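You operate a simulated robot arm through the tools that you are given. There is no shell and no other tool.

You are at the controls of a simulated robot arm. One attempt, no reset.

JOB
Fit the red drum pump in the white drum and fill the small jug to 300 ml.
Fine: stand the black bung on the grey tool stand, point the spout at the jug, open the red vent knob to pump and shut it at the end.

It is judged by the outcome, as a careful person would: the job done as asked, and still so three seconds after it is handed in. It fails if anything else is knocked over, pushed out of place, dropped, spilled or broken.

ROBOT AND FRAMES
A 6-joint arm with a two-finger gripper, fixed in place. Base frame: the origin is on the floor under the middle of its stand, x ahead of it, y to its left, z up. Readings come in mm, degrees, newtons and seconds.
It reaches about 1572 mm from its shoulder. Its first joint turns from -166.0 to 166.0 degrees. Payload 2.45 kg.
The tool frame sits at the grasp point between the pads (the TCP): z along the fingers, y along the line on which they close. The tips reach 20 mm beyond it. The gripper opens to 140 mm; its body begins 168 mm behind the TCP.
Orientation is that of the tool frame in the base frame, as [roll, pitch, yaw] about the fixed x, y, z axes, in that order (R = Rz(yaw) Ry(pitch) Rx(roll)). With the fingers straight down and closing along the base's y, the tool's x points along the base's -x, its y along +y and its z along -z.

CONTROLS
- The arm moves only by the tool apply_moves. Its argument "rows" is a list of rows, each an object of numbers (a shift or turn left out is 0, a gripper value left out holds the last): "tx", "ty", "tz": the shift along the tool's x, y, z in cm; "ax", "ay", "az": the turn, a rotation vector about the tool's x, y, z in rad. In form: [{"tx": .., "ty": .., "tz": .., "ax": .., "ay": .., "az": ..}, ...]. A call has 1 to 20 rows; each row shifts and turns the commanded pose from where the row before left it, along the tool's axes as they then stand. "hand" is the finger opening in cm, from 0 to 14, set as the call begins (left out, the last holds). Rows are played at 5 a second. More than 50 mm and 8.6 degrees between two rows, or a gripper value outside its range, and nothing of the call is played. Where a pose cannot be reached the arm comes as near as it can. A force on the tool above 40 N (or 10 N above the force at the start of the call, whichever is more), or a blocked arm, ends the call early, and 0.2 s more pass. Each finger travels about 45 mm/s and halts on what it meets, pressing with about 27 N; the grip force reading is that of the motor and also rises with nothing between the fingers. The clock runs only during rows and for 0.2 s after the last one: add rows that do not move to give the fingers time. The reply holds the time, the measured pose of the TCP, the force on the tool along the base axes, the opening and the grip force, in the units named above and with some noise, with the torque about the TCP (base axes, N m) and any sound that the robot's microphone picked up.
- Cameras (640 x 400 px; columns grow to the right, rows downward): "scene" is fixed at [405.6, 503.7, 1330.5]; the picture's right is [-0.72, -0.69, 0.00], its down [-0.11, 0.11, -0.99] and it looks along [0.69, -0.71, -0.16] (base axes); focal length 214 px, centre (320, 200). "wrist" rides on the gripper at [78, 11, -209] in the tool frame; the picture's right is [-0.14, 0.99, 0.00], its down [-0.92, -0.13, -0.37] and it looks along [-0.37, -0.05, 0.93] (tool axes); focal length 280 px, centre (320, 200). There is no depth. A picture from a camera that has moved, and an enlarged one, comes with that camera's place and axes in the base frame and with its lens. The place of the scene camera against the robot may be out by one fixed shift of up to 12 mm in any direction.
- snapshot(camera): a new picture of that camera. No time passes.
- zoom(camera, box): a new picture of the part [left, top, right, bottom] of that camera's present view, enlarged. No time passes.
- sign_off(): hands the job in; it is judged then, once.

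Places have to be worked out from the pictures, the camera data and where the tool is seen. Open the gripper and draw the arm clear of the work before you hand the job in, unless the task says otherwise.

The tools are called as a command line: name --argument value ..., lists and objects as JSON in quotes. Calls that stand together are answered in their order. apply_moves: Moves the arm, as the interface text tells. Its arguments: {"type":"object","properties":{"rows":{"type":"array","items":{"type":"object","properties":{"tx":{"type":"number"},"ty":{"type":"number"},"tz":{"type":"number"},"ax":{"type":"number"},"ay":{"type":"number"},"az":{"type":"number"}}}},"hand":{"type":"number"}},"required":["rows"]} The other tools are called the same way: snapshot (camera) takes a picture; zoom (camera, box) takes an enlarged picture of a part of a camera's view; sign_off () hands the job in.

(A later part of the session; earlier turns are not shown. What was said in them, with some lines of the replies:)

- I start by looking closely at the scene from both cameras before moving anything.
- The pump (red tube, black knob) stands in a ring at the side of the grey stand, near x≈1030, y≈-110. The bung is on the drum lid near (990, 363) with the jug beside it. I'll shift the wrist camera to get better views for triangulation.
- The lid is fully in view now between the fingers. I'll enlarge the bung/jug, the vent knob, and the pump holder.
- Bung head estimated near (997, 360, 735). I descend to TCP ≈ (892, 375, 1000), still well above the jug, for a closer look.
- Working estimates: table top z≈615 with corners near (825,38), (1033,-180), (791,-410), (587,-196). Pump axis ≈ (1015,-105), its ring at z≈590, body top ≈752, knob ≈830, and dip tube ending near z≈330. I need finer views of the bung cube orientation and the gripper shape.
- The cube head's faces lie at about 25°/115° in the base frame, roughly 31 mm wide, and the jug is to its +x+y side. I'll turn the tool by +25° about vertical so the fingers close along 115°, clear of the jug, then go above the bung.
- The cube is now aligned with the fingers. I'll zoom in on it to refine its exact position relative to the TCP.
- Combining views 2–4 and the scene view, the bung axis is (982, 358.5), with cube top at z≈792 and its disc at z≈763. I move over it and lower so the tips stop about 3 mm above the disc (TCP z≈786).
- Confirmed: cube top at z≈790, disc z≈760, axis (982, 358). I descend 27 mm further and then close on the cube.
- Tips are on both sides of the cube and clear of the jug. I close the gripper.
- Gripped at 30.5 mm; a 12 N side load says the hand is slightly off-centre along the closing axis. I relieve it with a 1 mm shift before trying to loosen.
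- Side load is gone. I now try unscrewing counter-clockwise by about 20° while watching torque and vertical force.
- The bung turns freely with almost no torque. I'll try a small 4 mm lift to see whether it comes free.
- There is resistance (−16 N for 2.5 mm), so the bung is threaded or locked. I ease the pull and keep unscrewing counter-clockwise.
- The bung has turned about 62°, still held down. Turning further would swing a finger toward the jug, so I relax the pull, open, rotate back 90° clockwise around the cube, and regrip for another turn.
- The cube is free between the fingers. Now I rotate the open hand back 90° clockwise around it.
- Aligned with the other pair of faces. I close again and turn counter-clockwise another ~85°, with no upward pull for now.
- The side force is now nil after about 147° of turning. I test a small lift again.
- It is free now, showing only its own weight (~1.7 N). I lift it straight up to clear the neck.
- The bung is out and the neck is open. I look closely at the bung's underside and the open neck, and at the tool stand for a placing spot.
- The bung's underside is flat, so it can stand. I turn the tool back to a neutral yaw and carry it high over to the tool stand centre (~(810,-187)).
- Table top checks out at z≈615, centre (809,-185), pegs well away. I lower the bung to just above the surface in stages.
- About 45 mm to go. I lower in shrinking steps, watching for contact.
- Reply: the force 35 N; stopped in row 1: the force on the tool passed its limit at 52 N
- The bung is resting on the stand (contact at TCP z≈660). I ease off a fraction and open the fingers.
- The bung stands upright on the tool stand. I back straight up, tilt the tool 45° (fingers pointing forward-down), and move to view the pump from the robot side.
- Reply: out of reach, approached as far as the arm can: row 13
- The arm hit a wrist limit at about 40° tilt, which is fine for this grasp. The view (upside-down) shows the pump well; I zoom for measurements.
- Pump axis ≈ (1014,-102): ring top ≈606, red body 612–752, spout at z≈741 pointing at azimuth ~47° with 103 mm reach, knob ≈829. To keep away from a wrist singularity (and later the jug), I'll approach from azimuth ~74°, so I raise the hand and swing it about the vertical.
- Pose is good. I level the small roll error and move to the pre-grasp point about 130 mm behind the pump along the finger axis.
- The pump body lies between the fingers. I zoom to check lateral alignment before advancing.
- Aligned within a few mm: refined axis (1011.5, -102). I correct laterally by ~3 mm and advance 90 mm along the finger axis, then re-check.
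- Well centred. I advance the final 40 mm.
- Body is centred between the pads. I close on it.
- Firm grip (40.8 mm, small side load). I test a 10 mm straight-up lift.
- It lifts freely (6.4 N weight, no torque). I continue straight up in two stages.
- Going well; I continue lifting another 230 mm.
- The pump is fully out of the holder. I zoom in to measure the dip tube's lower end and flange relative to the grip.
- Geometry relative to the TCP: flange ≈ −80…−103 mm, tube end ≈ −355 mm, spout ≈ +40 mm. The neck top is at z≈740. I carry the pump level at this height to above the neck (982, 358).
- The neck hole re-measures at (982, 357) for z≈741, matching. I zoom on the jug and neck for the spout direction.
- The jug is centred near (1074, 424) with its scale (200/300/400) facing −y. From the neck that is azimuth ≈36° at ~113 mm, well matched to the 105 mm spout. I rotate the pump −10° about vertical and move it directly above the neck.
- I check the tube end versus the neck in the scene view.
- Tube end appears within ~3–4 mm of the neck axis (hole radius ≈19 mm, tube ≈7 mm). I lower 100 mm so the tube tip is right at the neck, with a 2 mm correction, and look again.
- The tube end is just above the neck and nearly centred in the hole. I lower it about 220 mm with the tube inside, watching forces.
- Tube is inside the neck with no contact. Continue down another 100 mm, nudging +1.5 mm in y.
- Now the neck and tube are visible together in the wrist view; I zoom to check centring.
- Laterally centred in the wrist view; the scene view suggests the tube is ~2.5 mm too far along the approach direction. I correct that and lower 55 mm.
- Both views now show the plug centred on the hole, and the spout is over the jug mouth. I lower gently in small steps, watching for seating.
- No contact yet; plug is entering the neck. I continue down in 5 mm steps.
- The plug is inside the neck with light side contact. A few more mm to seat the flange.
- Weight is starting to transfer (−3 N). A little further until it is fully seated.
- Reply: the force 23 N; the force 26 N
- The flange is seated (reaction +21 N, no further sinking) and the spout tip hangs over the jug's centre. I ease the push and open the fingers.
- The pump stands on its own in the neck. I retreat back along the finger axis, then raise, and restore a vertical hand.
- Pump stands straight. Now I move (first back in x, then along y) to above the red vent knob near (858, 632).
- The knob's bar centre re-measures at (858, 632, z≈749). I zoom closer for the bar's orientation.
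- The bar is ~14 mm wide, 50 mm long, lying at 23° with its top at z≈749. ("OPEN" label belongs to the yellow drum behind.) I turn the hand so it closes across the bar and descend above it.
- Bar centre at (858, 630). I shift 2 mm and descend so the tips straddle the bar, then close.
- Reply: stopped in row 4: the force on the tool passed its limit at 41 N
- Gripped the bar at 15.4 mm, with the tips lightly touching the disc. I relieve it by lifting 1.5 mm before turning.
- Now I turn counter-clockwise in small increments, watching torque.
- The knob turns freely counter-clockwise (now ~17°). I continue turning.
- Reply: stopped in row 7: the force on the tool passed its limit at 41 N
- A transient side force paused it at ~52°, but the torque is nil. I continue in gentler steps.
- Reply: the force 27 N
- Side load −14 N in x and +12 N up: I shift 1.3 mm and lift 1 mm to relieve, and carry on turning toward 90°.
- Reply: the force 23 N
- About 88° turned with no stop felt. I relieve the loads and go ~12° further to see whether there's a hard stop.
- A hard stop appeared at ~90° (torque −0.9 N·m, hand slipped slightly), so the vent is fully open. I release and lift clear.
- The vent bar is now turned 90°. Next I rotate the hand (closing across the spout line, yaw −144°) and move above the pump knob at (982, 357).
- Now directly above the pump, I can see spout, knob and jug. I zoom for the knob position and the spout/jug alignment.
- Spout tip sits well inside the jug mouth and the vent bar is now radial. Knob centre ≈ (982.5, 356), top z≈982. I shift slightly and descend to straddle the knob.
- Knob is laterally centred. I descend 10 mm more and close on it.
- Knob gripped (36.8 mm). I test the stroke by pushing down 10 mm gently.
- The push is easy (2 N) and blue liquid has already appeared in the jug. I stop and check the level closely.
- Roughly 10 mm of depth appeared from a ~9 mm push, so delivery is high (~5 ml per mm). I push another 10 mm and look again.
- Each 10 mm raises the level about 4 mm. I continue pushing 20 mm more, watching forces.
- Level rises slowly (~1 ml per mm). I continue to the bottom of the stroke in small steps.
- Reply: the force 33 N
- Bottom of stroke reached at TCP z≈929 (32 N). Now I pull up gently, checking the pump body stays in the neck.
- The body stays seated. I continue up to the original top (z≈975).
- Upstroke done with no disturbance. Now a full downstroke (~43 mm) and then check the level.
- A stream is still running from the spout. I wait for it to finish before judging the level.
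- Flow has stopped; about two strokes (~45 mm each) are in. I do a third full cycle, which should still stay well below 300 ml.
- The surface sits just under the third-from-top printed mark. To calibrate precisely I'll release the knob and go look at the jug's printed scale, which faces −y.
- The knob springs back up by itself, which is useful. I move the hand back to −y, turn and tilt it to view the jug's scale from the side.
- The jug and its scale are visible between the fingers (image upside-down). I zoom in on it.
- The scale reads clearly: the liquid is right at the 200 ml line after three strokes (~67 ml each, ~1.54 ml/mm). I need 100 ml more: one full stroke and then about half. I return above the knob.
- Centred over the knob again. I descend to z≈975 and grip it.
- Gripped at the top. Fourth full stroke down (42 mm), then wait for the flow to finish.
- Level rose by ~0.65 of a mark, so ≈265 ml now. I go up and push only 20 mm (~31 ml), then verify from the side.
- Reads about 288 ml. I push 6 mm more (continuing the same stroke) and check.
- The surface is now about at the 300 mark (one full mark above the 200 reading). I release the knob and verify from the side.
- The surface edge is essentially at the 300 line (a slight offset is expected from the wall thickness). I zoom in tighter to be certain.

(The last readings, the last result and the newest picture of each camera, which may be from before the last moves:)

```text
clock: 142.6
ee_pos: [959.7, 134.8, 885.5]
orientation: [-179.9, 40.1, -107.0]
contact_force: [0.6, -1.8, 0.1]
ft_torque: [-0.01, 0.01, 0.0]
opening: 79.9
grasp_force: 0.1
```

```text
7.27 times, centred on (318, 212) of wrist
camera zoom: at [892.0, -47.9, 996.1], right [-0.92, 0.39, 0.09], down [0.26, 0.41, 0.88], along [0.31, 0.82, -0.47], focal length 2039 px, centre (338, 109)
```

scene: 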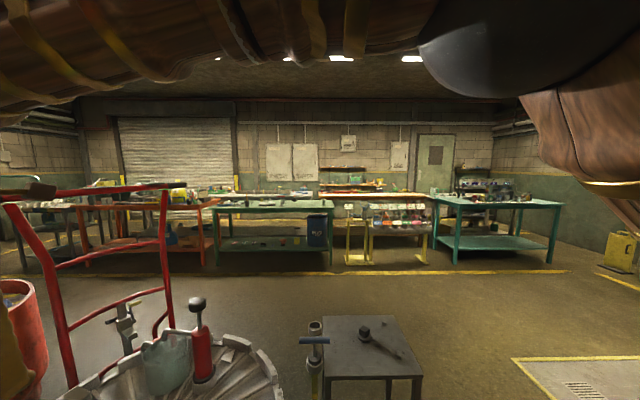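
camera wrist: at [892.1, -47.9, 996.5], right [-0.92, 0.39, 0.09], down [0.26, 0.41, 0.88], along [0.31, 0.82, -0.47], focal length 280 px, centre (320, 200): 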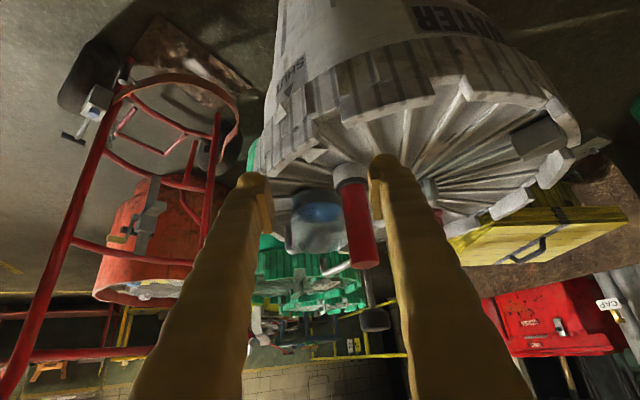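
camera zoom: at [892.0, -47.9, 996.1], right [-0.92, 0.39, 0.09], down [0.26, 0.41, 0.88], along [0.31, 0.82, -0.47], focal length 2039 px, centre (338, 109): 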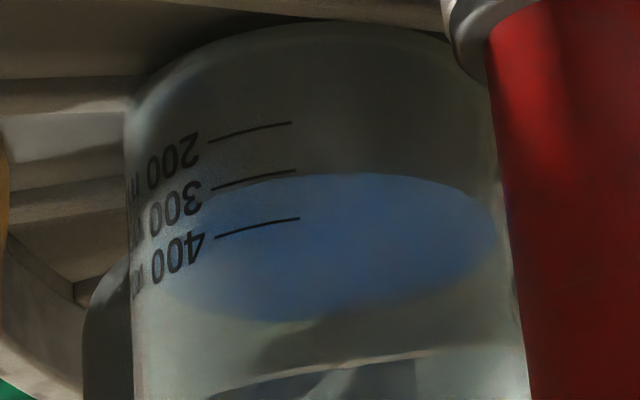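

The level is at 300 ml within a few ml (the 11 px offset equals the expected wall-thickness parallax). Now I go back to shut the vent: raise, level the hand, turn it to match the bar, and travel over.

apply_moves --rows '[{"tx": -2.8, "tz": -3.34}, {"tx": -2.8, "tz": -3.34}, {"tx": -2.8, "tz": -3.34}, {"tx": -2.8, "tz": -3.34}, {"tx": -2.8, "tz": -3.34}, {"ay": 0.1166}, {"ay": 0.1166}, {"ay": 0.1166}, {"ay": 0.1166}, {"ay": 0.1166}, {"ay": 0.1166}, {"az": -0.1163}, {"az": -0.1163}, {"az": -0.1163}, {"az": -0.1163}, {"az": -0.1163}, {"az": -0.1163}, {}]'

apply_moves --rows '[{"tx": -4.515, "ty": -0.909}, {"tx": -4.515, "ty": -0.909}, {"tx": -4.515, "ty": -0.909}, {"tx": -4.515, "ty": -0.909}, {"tx": -4.515, "ty": -0.909}, {"tx": -4.515, "ty": -0.909}, {"tx": -4.515, "ty": -0.909}, {"tx": -4.515, "ty": -0.909}, {"tx": -4.515, "ty": -0.909}, {"tx": -4.515, "ty": -0.909}, {"tx": -4.515, "ty": -0.909}, {}]'

snapshot --camera "wrist"

zoom --camera "wrist" --box '[260, 80, 380, 200]'

```text
clock: 146.4
ee_pos: [961.2, 135.1, 1105.1]
orientation: [-180.0, -0.1, -67.1]
contact_force: [-1.0, -0.8, 0.0]
ft_torque: [-0.01, -0.01, 0.0]
opening: 80.0
grasp_force: 0.1
```

```text
clock: 149.0
ee_pos: [858.0, 632.5, 1105.1]
orientation: [-179.8, 0.0, -67.1]
contact_force: [0.1, -0.4, 0.3]
ft_torque: [0.02, 0.0, 0.02]
opening: 80.0
grasp_force: 0.1
```

```text
taken
camera wrist: at [878.0, 555.5, 1315.0], right [-0.97, -0.26, 0.0], down [-0.24, 0.9, 0.37], along [-0.09, 0.36, -0.93], focal length 280 px, centre (320, 200)
```

wrist: 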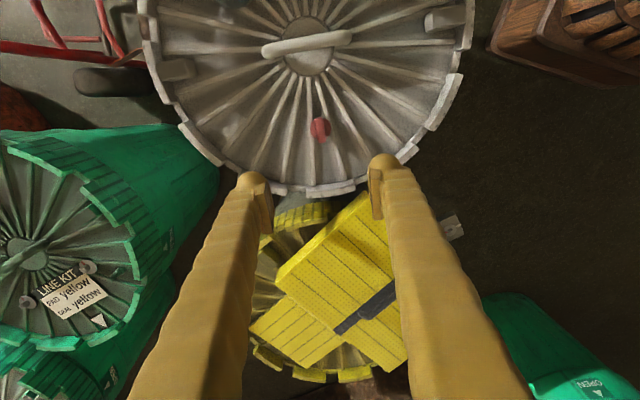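

```text
3.33 times, centred on (320, 140) of wrist
camera zoom: at [878.0, 555.5, 1315.0], right [-0.97, -0.26, 0.0], down [-0.24, 0.9, 0.37], along [-0.09, 0.36, -0.93], focal length 935 px, centre (320, 400)
```

zoom: 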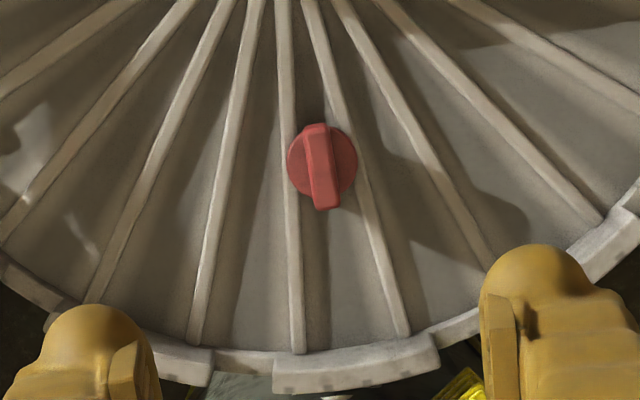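

The bar lies at ~118° now. I align the hand with it (+4.6°), descend above it, and re-check.

apply_moves --rows '[{"az": -0.08}, {"tz": 4.6}, {"tz": 4.6}, {"tz": 4.6}, {"tz": 4.6}, {"tz": 4.6}, {"tz": 4.6}, {"tz": 2.9}, {}]' --hand 5

zoom --camera "wrist" --box '[240, 120, 400, 240]'

```text
clock: 151.0
ee_pos: [860.7, 631.7, 801.7]
orientation: [-179.9, 0.0, -62.6]
contact_force: [-0.4, -0.9, -0.4]
ft_torque: [-0.01, -0.01, 0.02]
opening: 50.1
grasp_force: 0.1
```

```text
3.33 times, centred on (320, 180) of wrist
camera zoom: at [886.9, 557.5, 1012.5], right [-0.94, -0.33, 0.0], down [-0.31, 0.88, 0.37], along [-0.12, 0.35, -0.93], focal length 935 px, centre (320, 267)
```

zoom: 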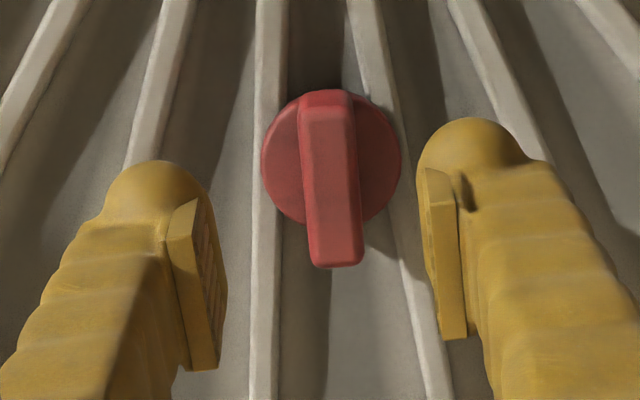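

Fine tune: rotate back 3°, shift 3.3 mm, then descend to just above the disc level and close on the bar.

apply_moves --rows '[{"az": 0.058}, {"ty": 0.33}, {"tz": 2.0}, {"tz": 1.7}, {"tz": 0.9}, {}]'

zoom --camera "wrist" --box '[240, 120, 400, 240]'

```text
clock: 152.4
ee_pos: [857.0, 630.2, 756.0]
orientation: [-180.0, 0.1, -65.8]
contact_force: [-0.2, 0.2, 0.7]
ft_torque: [0.01, -0.02, -0.01]
opening: 50.3
grasp_force: 0.1
```

```text
3.33 times, centred on (320, 180) of wrist
camera zoom: at [878.9, 554.0, 965.6], right [-0.96, -0.28, 0.0], down [-0.26, 0.89, 0.37], along [-0.1, 0.35, -0.93], focal length 935 px, centre (320, 267)
```

zoom: 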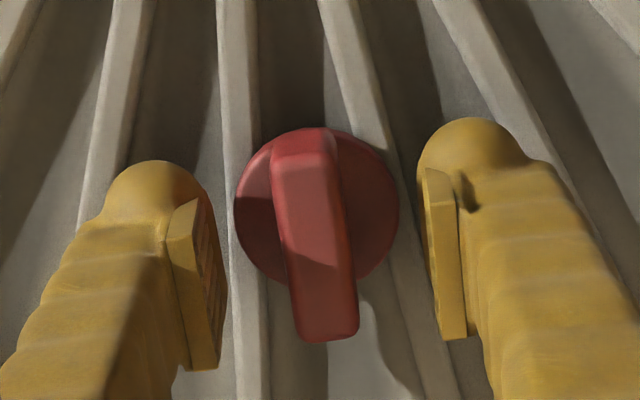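

apply_moves --rows '[{"tx": -0.2, "ty": -0.1}, {}]'

apply_moves --rows '[{}, {}, {}, {}]' --hand 1.2

zoom --camera "wrist" --box '[240, 120, 400, 240]'

```text
clock: 153.0
ee_pos: [857.2, 633.5, 755.3]
orientation: [-179.9, 0.0, -65.9]
contact_force: [-0.4, 0.2, 0.2]
ft_torque: [-0.02, -0.01, -0.02]
opening: 50.0
grasp_force: 0.0
```

```text
clock: 154.0
ee_pos: [857.1, 633.4, 755.8]
orientation: [-180.0, 0.0, -65.9]
contact_force: [-11.0, -4.8, 2.8]
ft_torque: [-0.1, 0.13, -0.06]
opening: 15.1
grasp_force: 26.9
```

```text
3.33 times, centred on (320, 180) of wrist
camera zoom: at [879.0, 556.5, 965.1], right [-0.96, -0.28, 0.0], down [-0.26, 0.89, 0.37], along [-0.1, 0.35, -0.93], focal length 935 px, centre (320, 267)
```

zoom: 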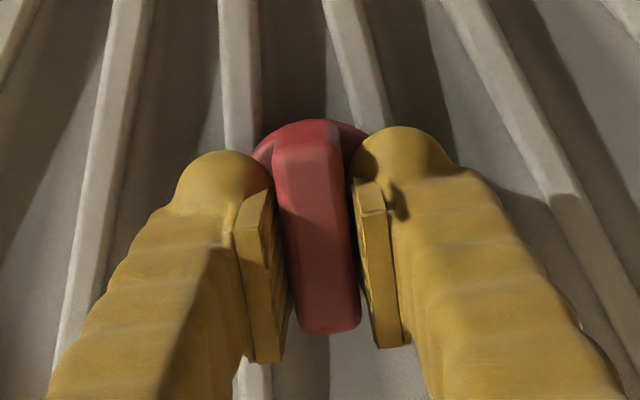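

Clean grip. I relieve the 12 N side load (1 mm) and turn clockwise to shut, in stages.

apply_moves --rows '[{"ty": 0.1}, {"az": 0.09}, {"az": 0.09}, {"az": 0.09}, {"az": 0.09}, {}]'

apply_moves --rows '[{"az": 0.09}, {"az": 0.09}, {"az": 0.09}, {"az": 0.09}, {}]'

zoom --camera "wrist" --box '[240, 120, 400, 240]'

```text
clock: 155.4
ee_pos: [856.7, 633.0, 756.0]
orientation: [-179.9, 0.0, -86.6]
contact_force: [0.9, 0.9, 0.3]
ft_torque: [-0.02, -0.04, 0.0]
opening: 15.4
grasp_force: 27.3
```

```text
clock: 156.6
ee_pos: [856.7, 632.1, 755.4]
orientation: [-179.9, 0.1, -107.2]
contact_force: [6.3, -9.4, 0.9]
ft_torque: [-0.36, 0.01, 0.01]
opening: 14.8
grasp_force: 27.2
```

```text
3.33 times, centred on (320, 180) of wrist
camera zoom: at [822.9, 560.3, 965.2], right [-0.91, 0.42, 0.0], down [0.39, 0.84, 0.37], along [0.16, 0.33, -0.93], focal length 935 px, centre (320, 267)
```

zoom: 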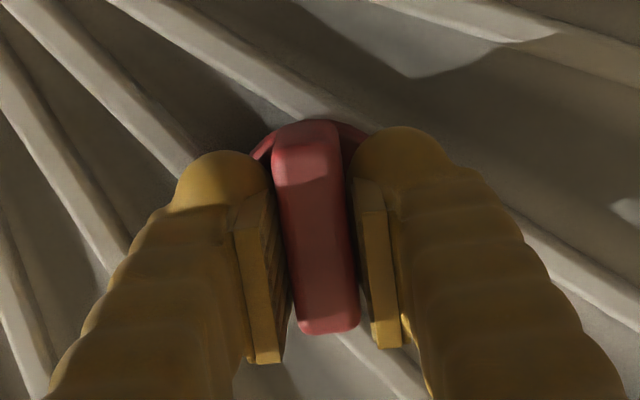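

Turned 41° smoothly. I relieve side load and continue.

apply_moves --rows '[{"tx": 0.07, "ty": -0.08}, {"az": 0.09}, {"az": 0.09}, {"az": 0.09}, {"az": 0.09}, {}]'

apply_moves --rows '[{"az": 0.09}, {"az": 0.09}, {"az": 0.09}, {}]'

zoom --camera "wrist" --box '[240, 120, 400, 240]'

```text
clock: 158.0
ee_pos: [856.8, 632.5, 753.9]
orientation: [-179.9, 0.2, -128.0]
contact_force: [11.7, -6.9, -0.1]
ft_torque: [-0.02, -0.1, 0.02]
opening: 15.2
grasp_force: 26.9
```

```text
clock: 159.0
ee_pos: [857.4, 630.7, 755.8]
orientation: [-180.0, 0.2, -143.3]
contact_force: [9.9, -8.5, 1.2]
ft_torque: [-0.02, -0.15, 0.06]
opening: 15.2
grasp_force: 26.7
```

```text
3.33 times, centred on (320, 180) of wrist
camera zoom: at [787.4, 592.6, 965.2], right [-0.48, 0.88, 0.0], down [0.81, 0.45, 0.37], along [0.32, 0.18, -0.93], focal length 935 px, centre (320, 267)
```

zoom: 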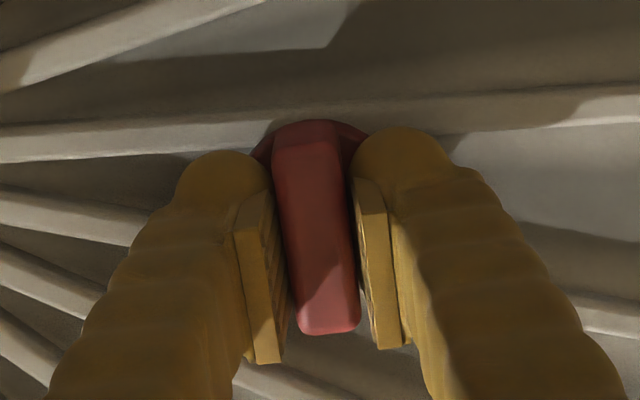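

77° turned. I relieve the load and go to the closed stop.

apply_moves --rows '[{"tx": -0.03, "ty": -0.12}, {"az": 0.07}, {"az": 0.07}, {"az": 0.06}, {}]'

apply_moves --rows '[{"az": 0.05}, {"az": 0.04}, {}]'

zoom --camera "wrist" --box '[240, 120, 400, 240]'

```text
clock: 160.2
ee_pos: [858.8, 630.4, 755.4]
orientation: [180.0, 0.1, -154.8]
contact_force: [-7.8, -1.4, 0.3]
ft_torque: [-0.01, 0.09, -0.01]
opening: 15.2
grasp_force: 27.2
```

```text
clock: 161.0
ee_pos: [858.1, 631.5, 756.1]
orientation: [-180.0, 0.2, -160.0]
contact_force: [-1.8, 6.9, -0.3]
ft_torque: [0.05, -0.01, 0.69]
opening: 16.4
grasp_force: 27.0
```

```text
3.33 times, centred on (320, 180) of wrist
camera zoom: at [781.2, 613.7, 965.3], right [-0.21, 0.98, 0.0], down [0.91, 0.2, 0.37], along [0.36, 0.08, -0.93], focal length 935 px, centre (320, 267)
```

zoom: 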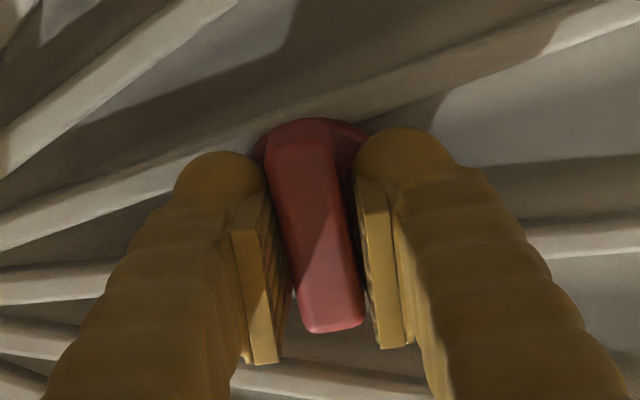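

The closed stop is reached (torque +0.69 N·m, like the original shut state). I release the knob and lift away.

apply_moves --rows '[{}, {}, {}, {}]' --hand 6

apply_moves --rows '[{"tz": -2.0}, {"tz": -4.0}, {"tz": -4.5}, {"tz": -4.5}, {"tz": -4.5}, {"tz": -4.5}, {"tz": -4.5}, {"tz": -4.5}, {}]'

snapshot --camera "wrist"

zoom --camera "wrist" --box '[270, 90, 390, 190]'

```text
clock: 162.0
ee_pos: [857.7, 630.4, 757.2]
orientation: [179.9, 0.1, -159.8]
contact_force: [0.1, 0.8, -1.3]
ft_torque: [-0.01, -0.03, 0.03]
opening: 60.1
grasp_force: 0.1
```

```text
clock: 164.0
ee_pos: [857.0, 632.9, 1086.8]
orientation: [180.0, 0.2, -159.9]
contact_force: [0.3, 0.3, 0.0]
ft_torque: [-0.03, 0.01, -0.02]
opening: 60.0
grasp_force: 0.1
```

```text
taken
camera wrist: at [779.5, 615.4, 1296.1], right [-0.21, 0.98, 0.0], down [0.91, 0.2, 0.37], along [0.36, 0.08, -0.93], focal length 280 px, centre (320, 200)
```

wrist: 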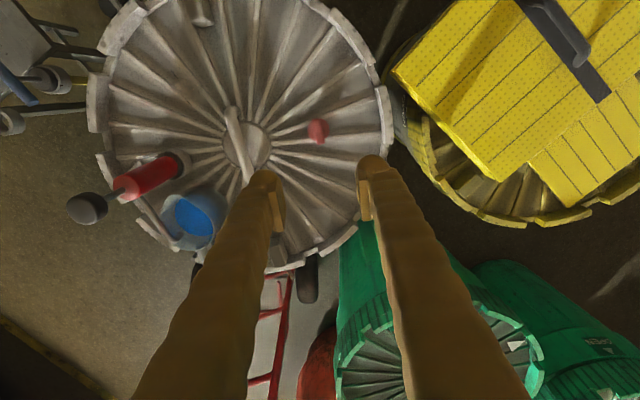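

```text
4.00 times, centred on (330, 140) of wrist
camera zoom: at [779.5, 615.4, 1296.1], right [-0.21, 0.98, 0.0], down [0.91, 0.2, 0.37], along [0.36, 0.08, -0.93], focal length 1122 px, centre (280, 440)
```

zoom: 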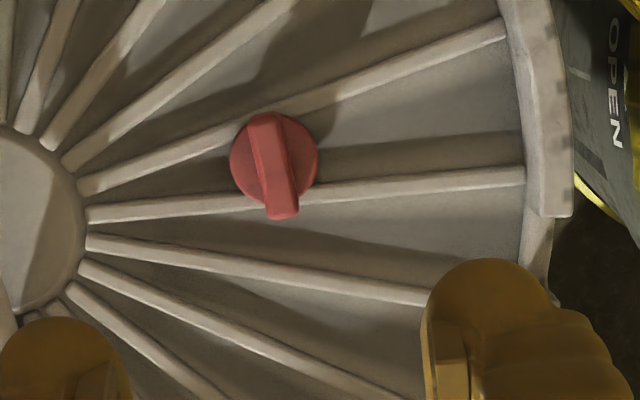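

The vent bar is back at its original (shut) angle. I retract the arm up and back toward the start position, clear of everything.

apply_moves --rows '[{"tz": -4.5}, {"tz": -4.5}, {"tz": -4.5}, {"tz": -4.5}, {"tx": 4.5}, {"tx": 4.5}, {"tx": 4.5}, {"tx": 4.5}, {"az": 0.116}, {"az": 0.116}, {"az": 0.116}, {}]' --hand 10

snapshot --camera "scene"

snapshot --camera "wrist"

```text
clock: 166.6
ee_pos: [687.9, 568.5, 1266.9]
orientation: [179.9, 0.1, -179.9]
contact_force: [0.4, -0.1, -0.1]
ft_torque: [0.0, 0.03, -0.03]
opening: 100.1
grasp_force: 0.1
```

```text
taken
```

scene: 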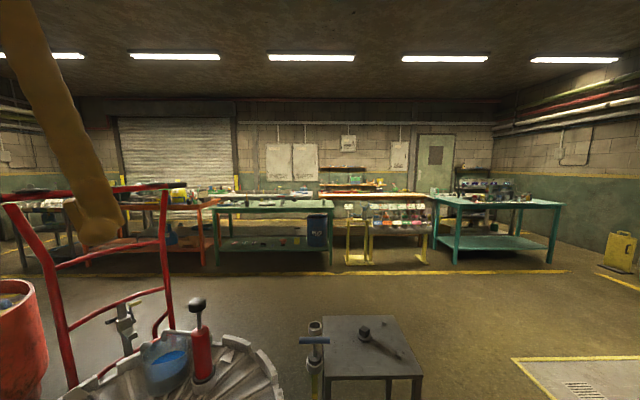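

```text
taken
camera wrist: at [609.6, 577.8, 1476.0], right [0.14, 0.99, 0.0], down [0.92, -0.13, 0.37], along [0.37, -0.05, -0.93], focal length 280 px, centre (320, 200)
```

wrist: 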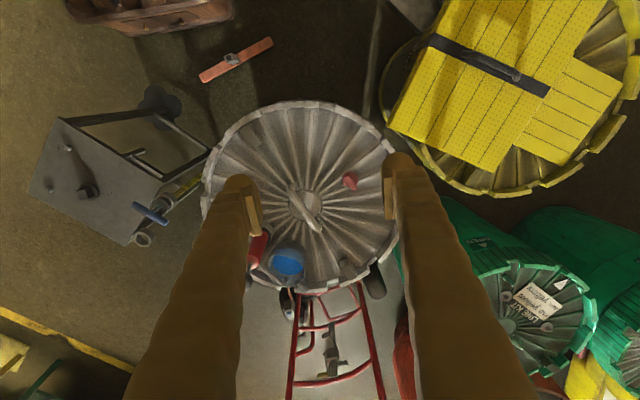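

Everything is in place. I move the rest of the way back to near the start pose and do a final close-up check of the jug, pump, vent and bung.

apply_moves --rows '[{"tx": 0.37, "ty": -4.48, "tz": -0.28}, {"tx": 0.37, "ty": -4.48, "tz": -0.28}, {"tx": 0.37, "ty": -4.48, "tz": -0.28}, {"tx": 0.37, "ty": -4.48, "tz": -0.28}, {"tx": 0.37, "ty": -4.48, "tz": -0.28}, {"tx": 0.37, "ty": -4.48, "tz": -0.28}, {"tx": 0.37, "ty": -4.48, "tz": -0.28}, {"tx": 0.37, "ty": -4.48, "tz": -0.28}, {"tx": 0.37, "ty": -4.48, "tz": -0.28}, {}]' --hand 14

zoom --camera "scene" --box '[130, 280, 270, 400]'

zoom --camera "scene" --box '[165, 335, 200, 370]'

zoom --camera "scene" --box '[290, 300, 430, 400]'

snapshot --camera "wrist"

```text
clock: 168.8
ee_pos: [658.8, 165.1, 1292.1]
orientation: [180.0, 0.1, -179.7]
contact_force: [-0.6, 0.9, -0.1]
ft_torque: [-0.02, -0.01, 0.02]
opening: 140.0
grasp_force: 0.1
```

```text
3.33 times, centred on (200, 340) of scene
camera zoom: at [405.6, 503.7, 1330.5], right [-0.72, -0.69, 0.0], down [-0.11, 0.11, -0.99], along [0.69, -0.71, -0.16], focal length 715 px, centre (720, -267)
```

zoom: 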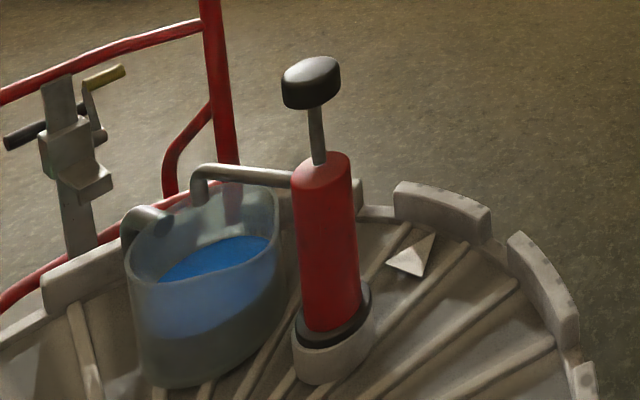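

```text
11.43 times, centred on (182, 352) of scene
camera zoom: at [405.6, 503.7, 1330.5], right [-0.72, -0.69, 0.0], down [-0.11, 0.11, -0.99], along [0.69, -0.71, -0.16], focal length 2451 px, centre (1891, -1543)
```

zoom: 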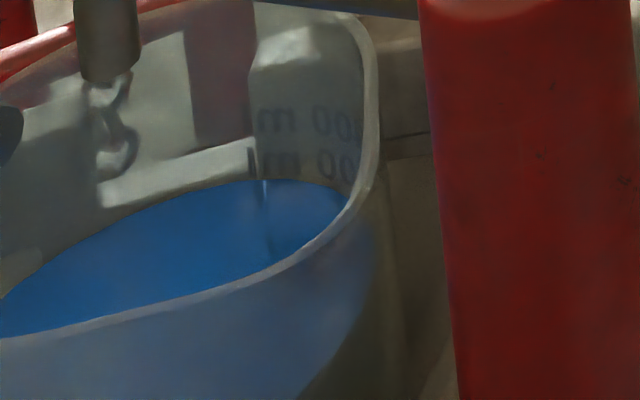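

```text
4.00 times, centred on (360, 350) of scene
camera zoom: at [405.6, 503.7, 1330.5], right [-0.72, -0.69, 0.0], down [-0.11, 0.11, -0.99], along [0.69, -0.71, -0.16], focal length 858 px, centre (160, -400)
```

zoom: 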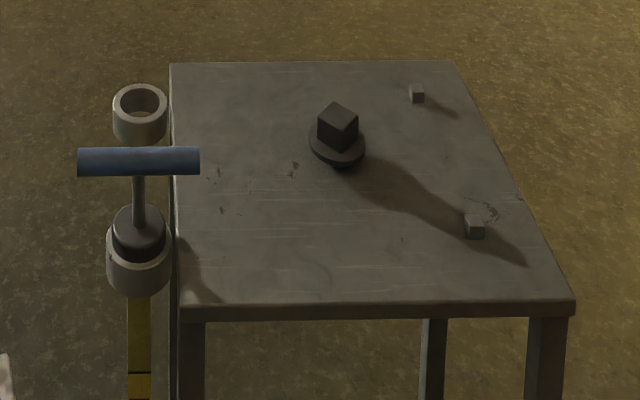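

```text
taken
camera wrist: at [579.7, 176.0, 1500.8], right [0.13, 0.99, 0.0], down [0.92, -0.13, 0.37], along [0.37, -0.05, -0.93], focal length 280 px, centre (320, 200)
```

wrist: 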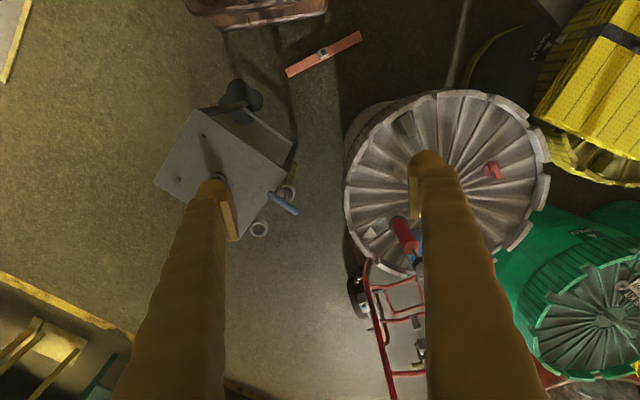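

Level relative to the printed marks is unchanged (300 ml). The view seems shifted by a pixel or so, so I compare the lid and drum with the initial pictures.

zoom --camera "scene" --box '[60, 260, 300, 400]'

zoom --camera "scene" --box '[130, 325, 230, 400]'

zoom --camera "wrist" --box '[320, 80, 560, 300]'

zoom --camera "scene" --box '[190, 310, 310, 400]'

```text
2.67 times, centred on (180, 330) of scene
camera zoom: at [405.6, 503.7, 1330.5], right [-0.72, -0.69, 0.0], down [-0.11, 0.11, -0.99], along [0.69, -0.71, -0.16], focal length 572 px, centre (693, -147)
```

zoom: 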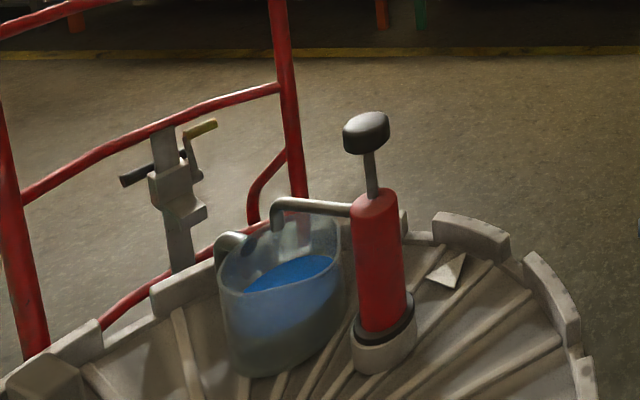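

```text
5.33 times, centred on (180, 362) of scene
camera zoom: at [405.6, 503.7, 1330.5], right [-0.72, -0.69, 0.0], down [-0.11, 0.11, -0.99], along [0.69, -0.71, -0.16], focal length 1144 px, centre (1067, -667)
```

zoom: 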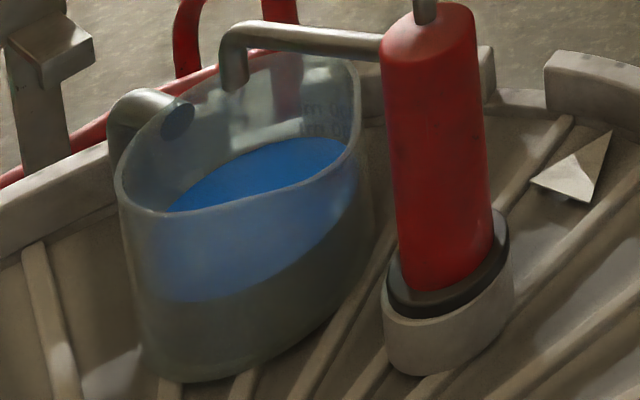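

```text
1.82 times, centred on (440, 190) of wrist
camera zoom: at [579.7, 176.0, 1500.8], right [0.13, 0.99, 0.0], down [0.92, -0.13, 0.37], along [0.37, -0.05, -0.93], focal length 510 px, centre (102, 218)
```

zoom: 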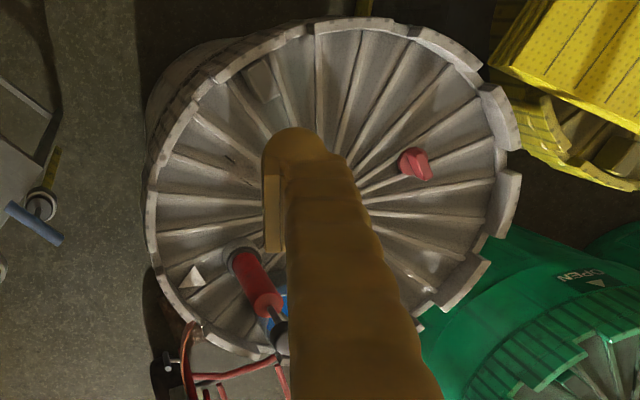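

```text
4.44 times, centred on (250, 355) of scene
camera zoom: at [405.6, 503.7, 1330.5], right [-0.72, -0.69, 0.0], down [-0.11, 0.11, -0.99], along [0.69, -0.71, -0.16], focal length 953 px, centre (631, -489)
```

zoom: 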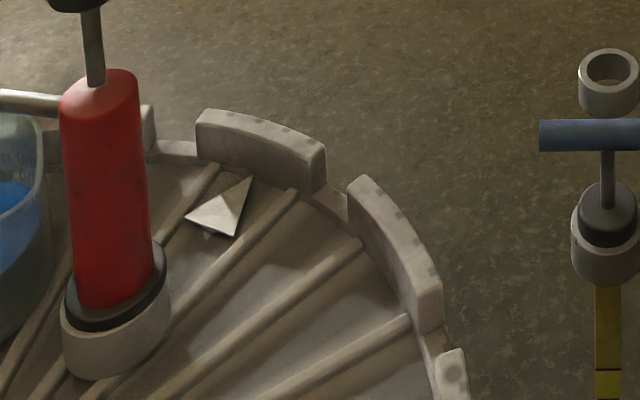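

Final checks, compared with the starting pictures:
- The bung stands upright on the grey stand.
- The pump is seated in the neck with its spout over the jug.
- The level sits at the 300 ml line with no spill visible.
- The vent bar is at its original shut angle.
- The lid, neck and jug have shifted about 2–3 mm; nothing else looks moved.

The gripper is open and the arm is clear, so I hand the job in.

sign_off

```text
The job is handed in.
```

The job is handed in. The red pump is fitted in the white (WATER) drum and the small jug is filled to the 300 ml line. I read the level as 300 ml, give or take about 5 ml, on the jug's own scale.

- **Bung:** it came out after about 147° of turning counter-clockwise and now stands upright near the middle of the grey tool stand.
- **Pump:** it is seated in the drum neck, with the spout tip about 30 mm above the jug mouth, near its centre. The plunger springs back up by itself after each stroke.
- **Vent:** I opened the red knob a quarter turn to its stop for pumping, then turned it back to its shut stop. Its bar is at the original angle again.
- **Surroundings:** the lid, neck and jug ended about 2–3 mm from where they started, probably from side loads while I turned the vent knob. Nothing else looks moved, and I saw no spill or damage.

The gripper is open and the arm is back near its starting position, clear of the work.
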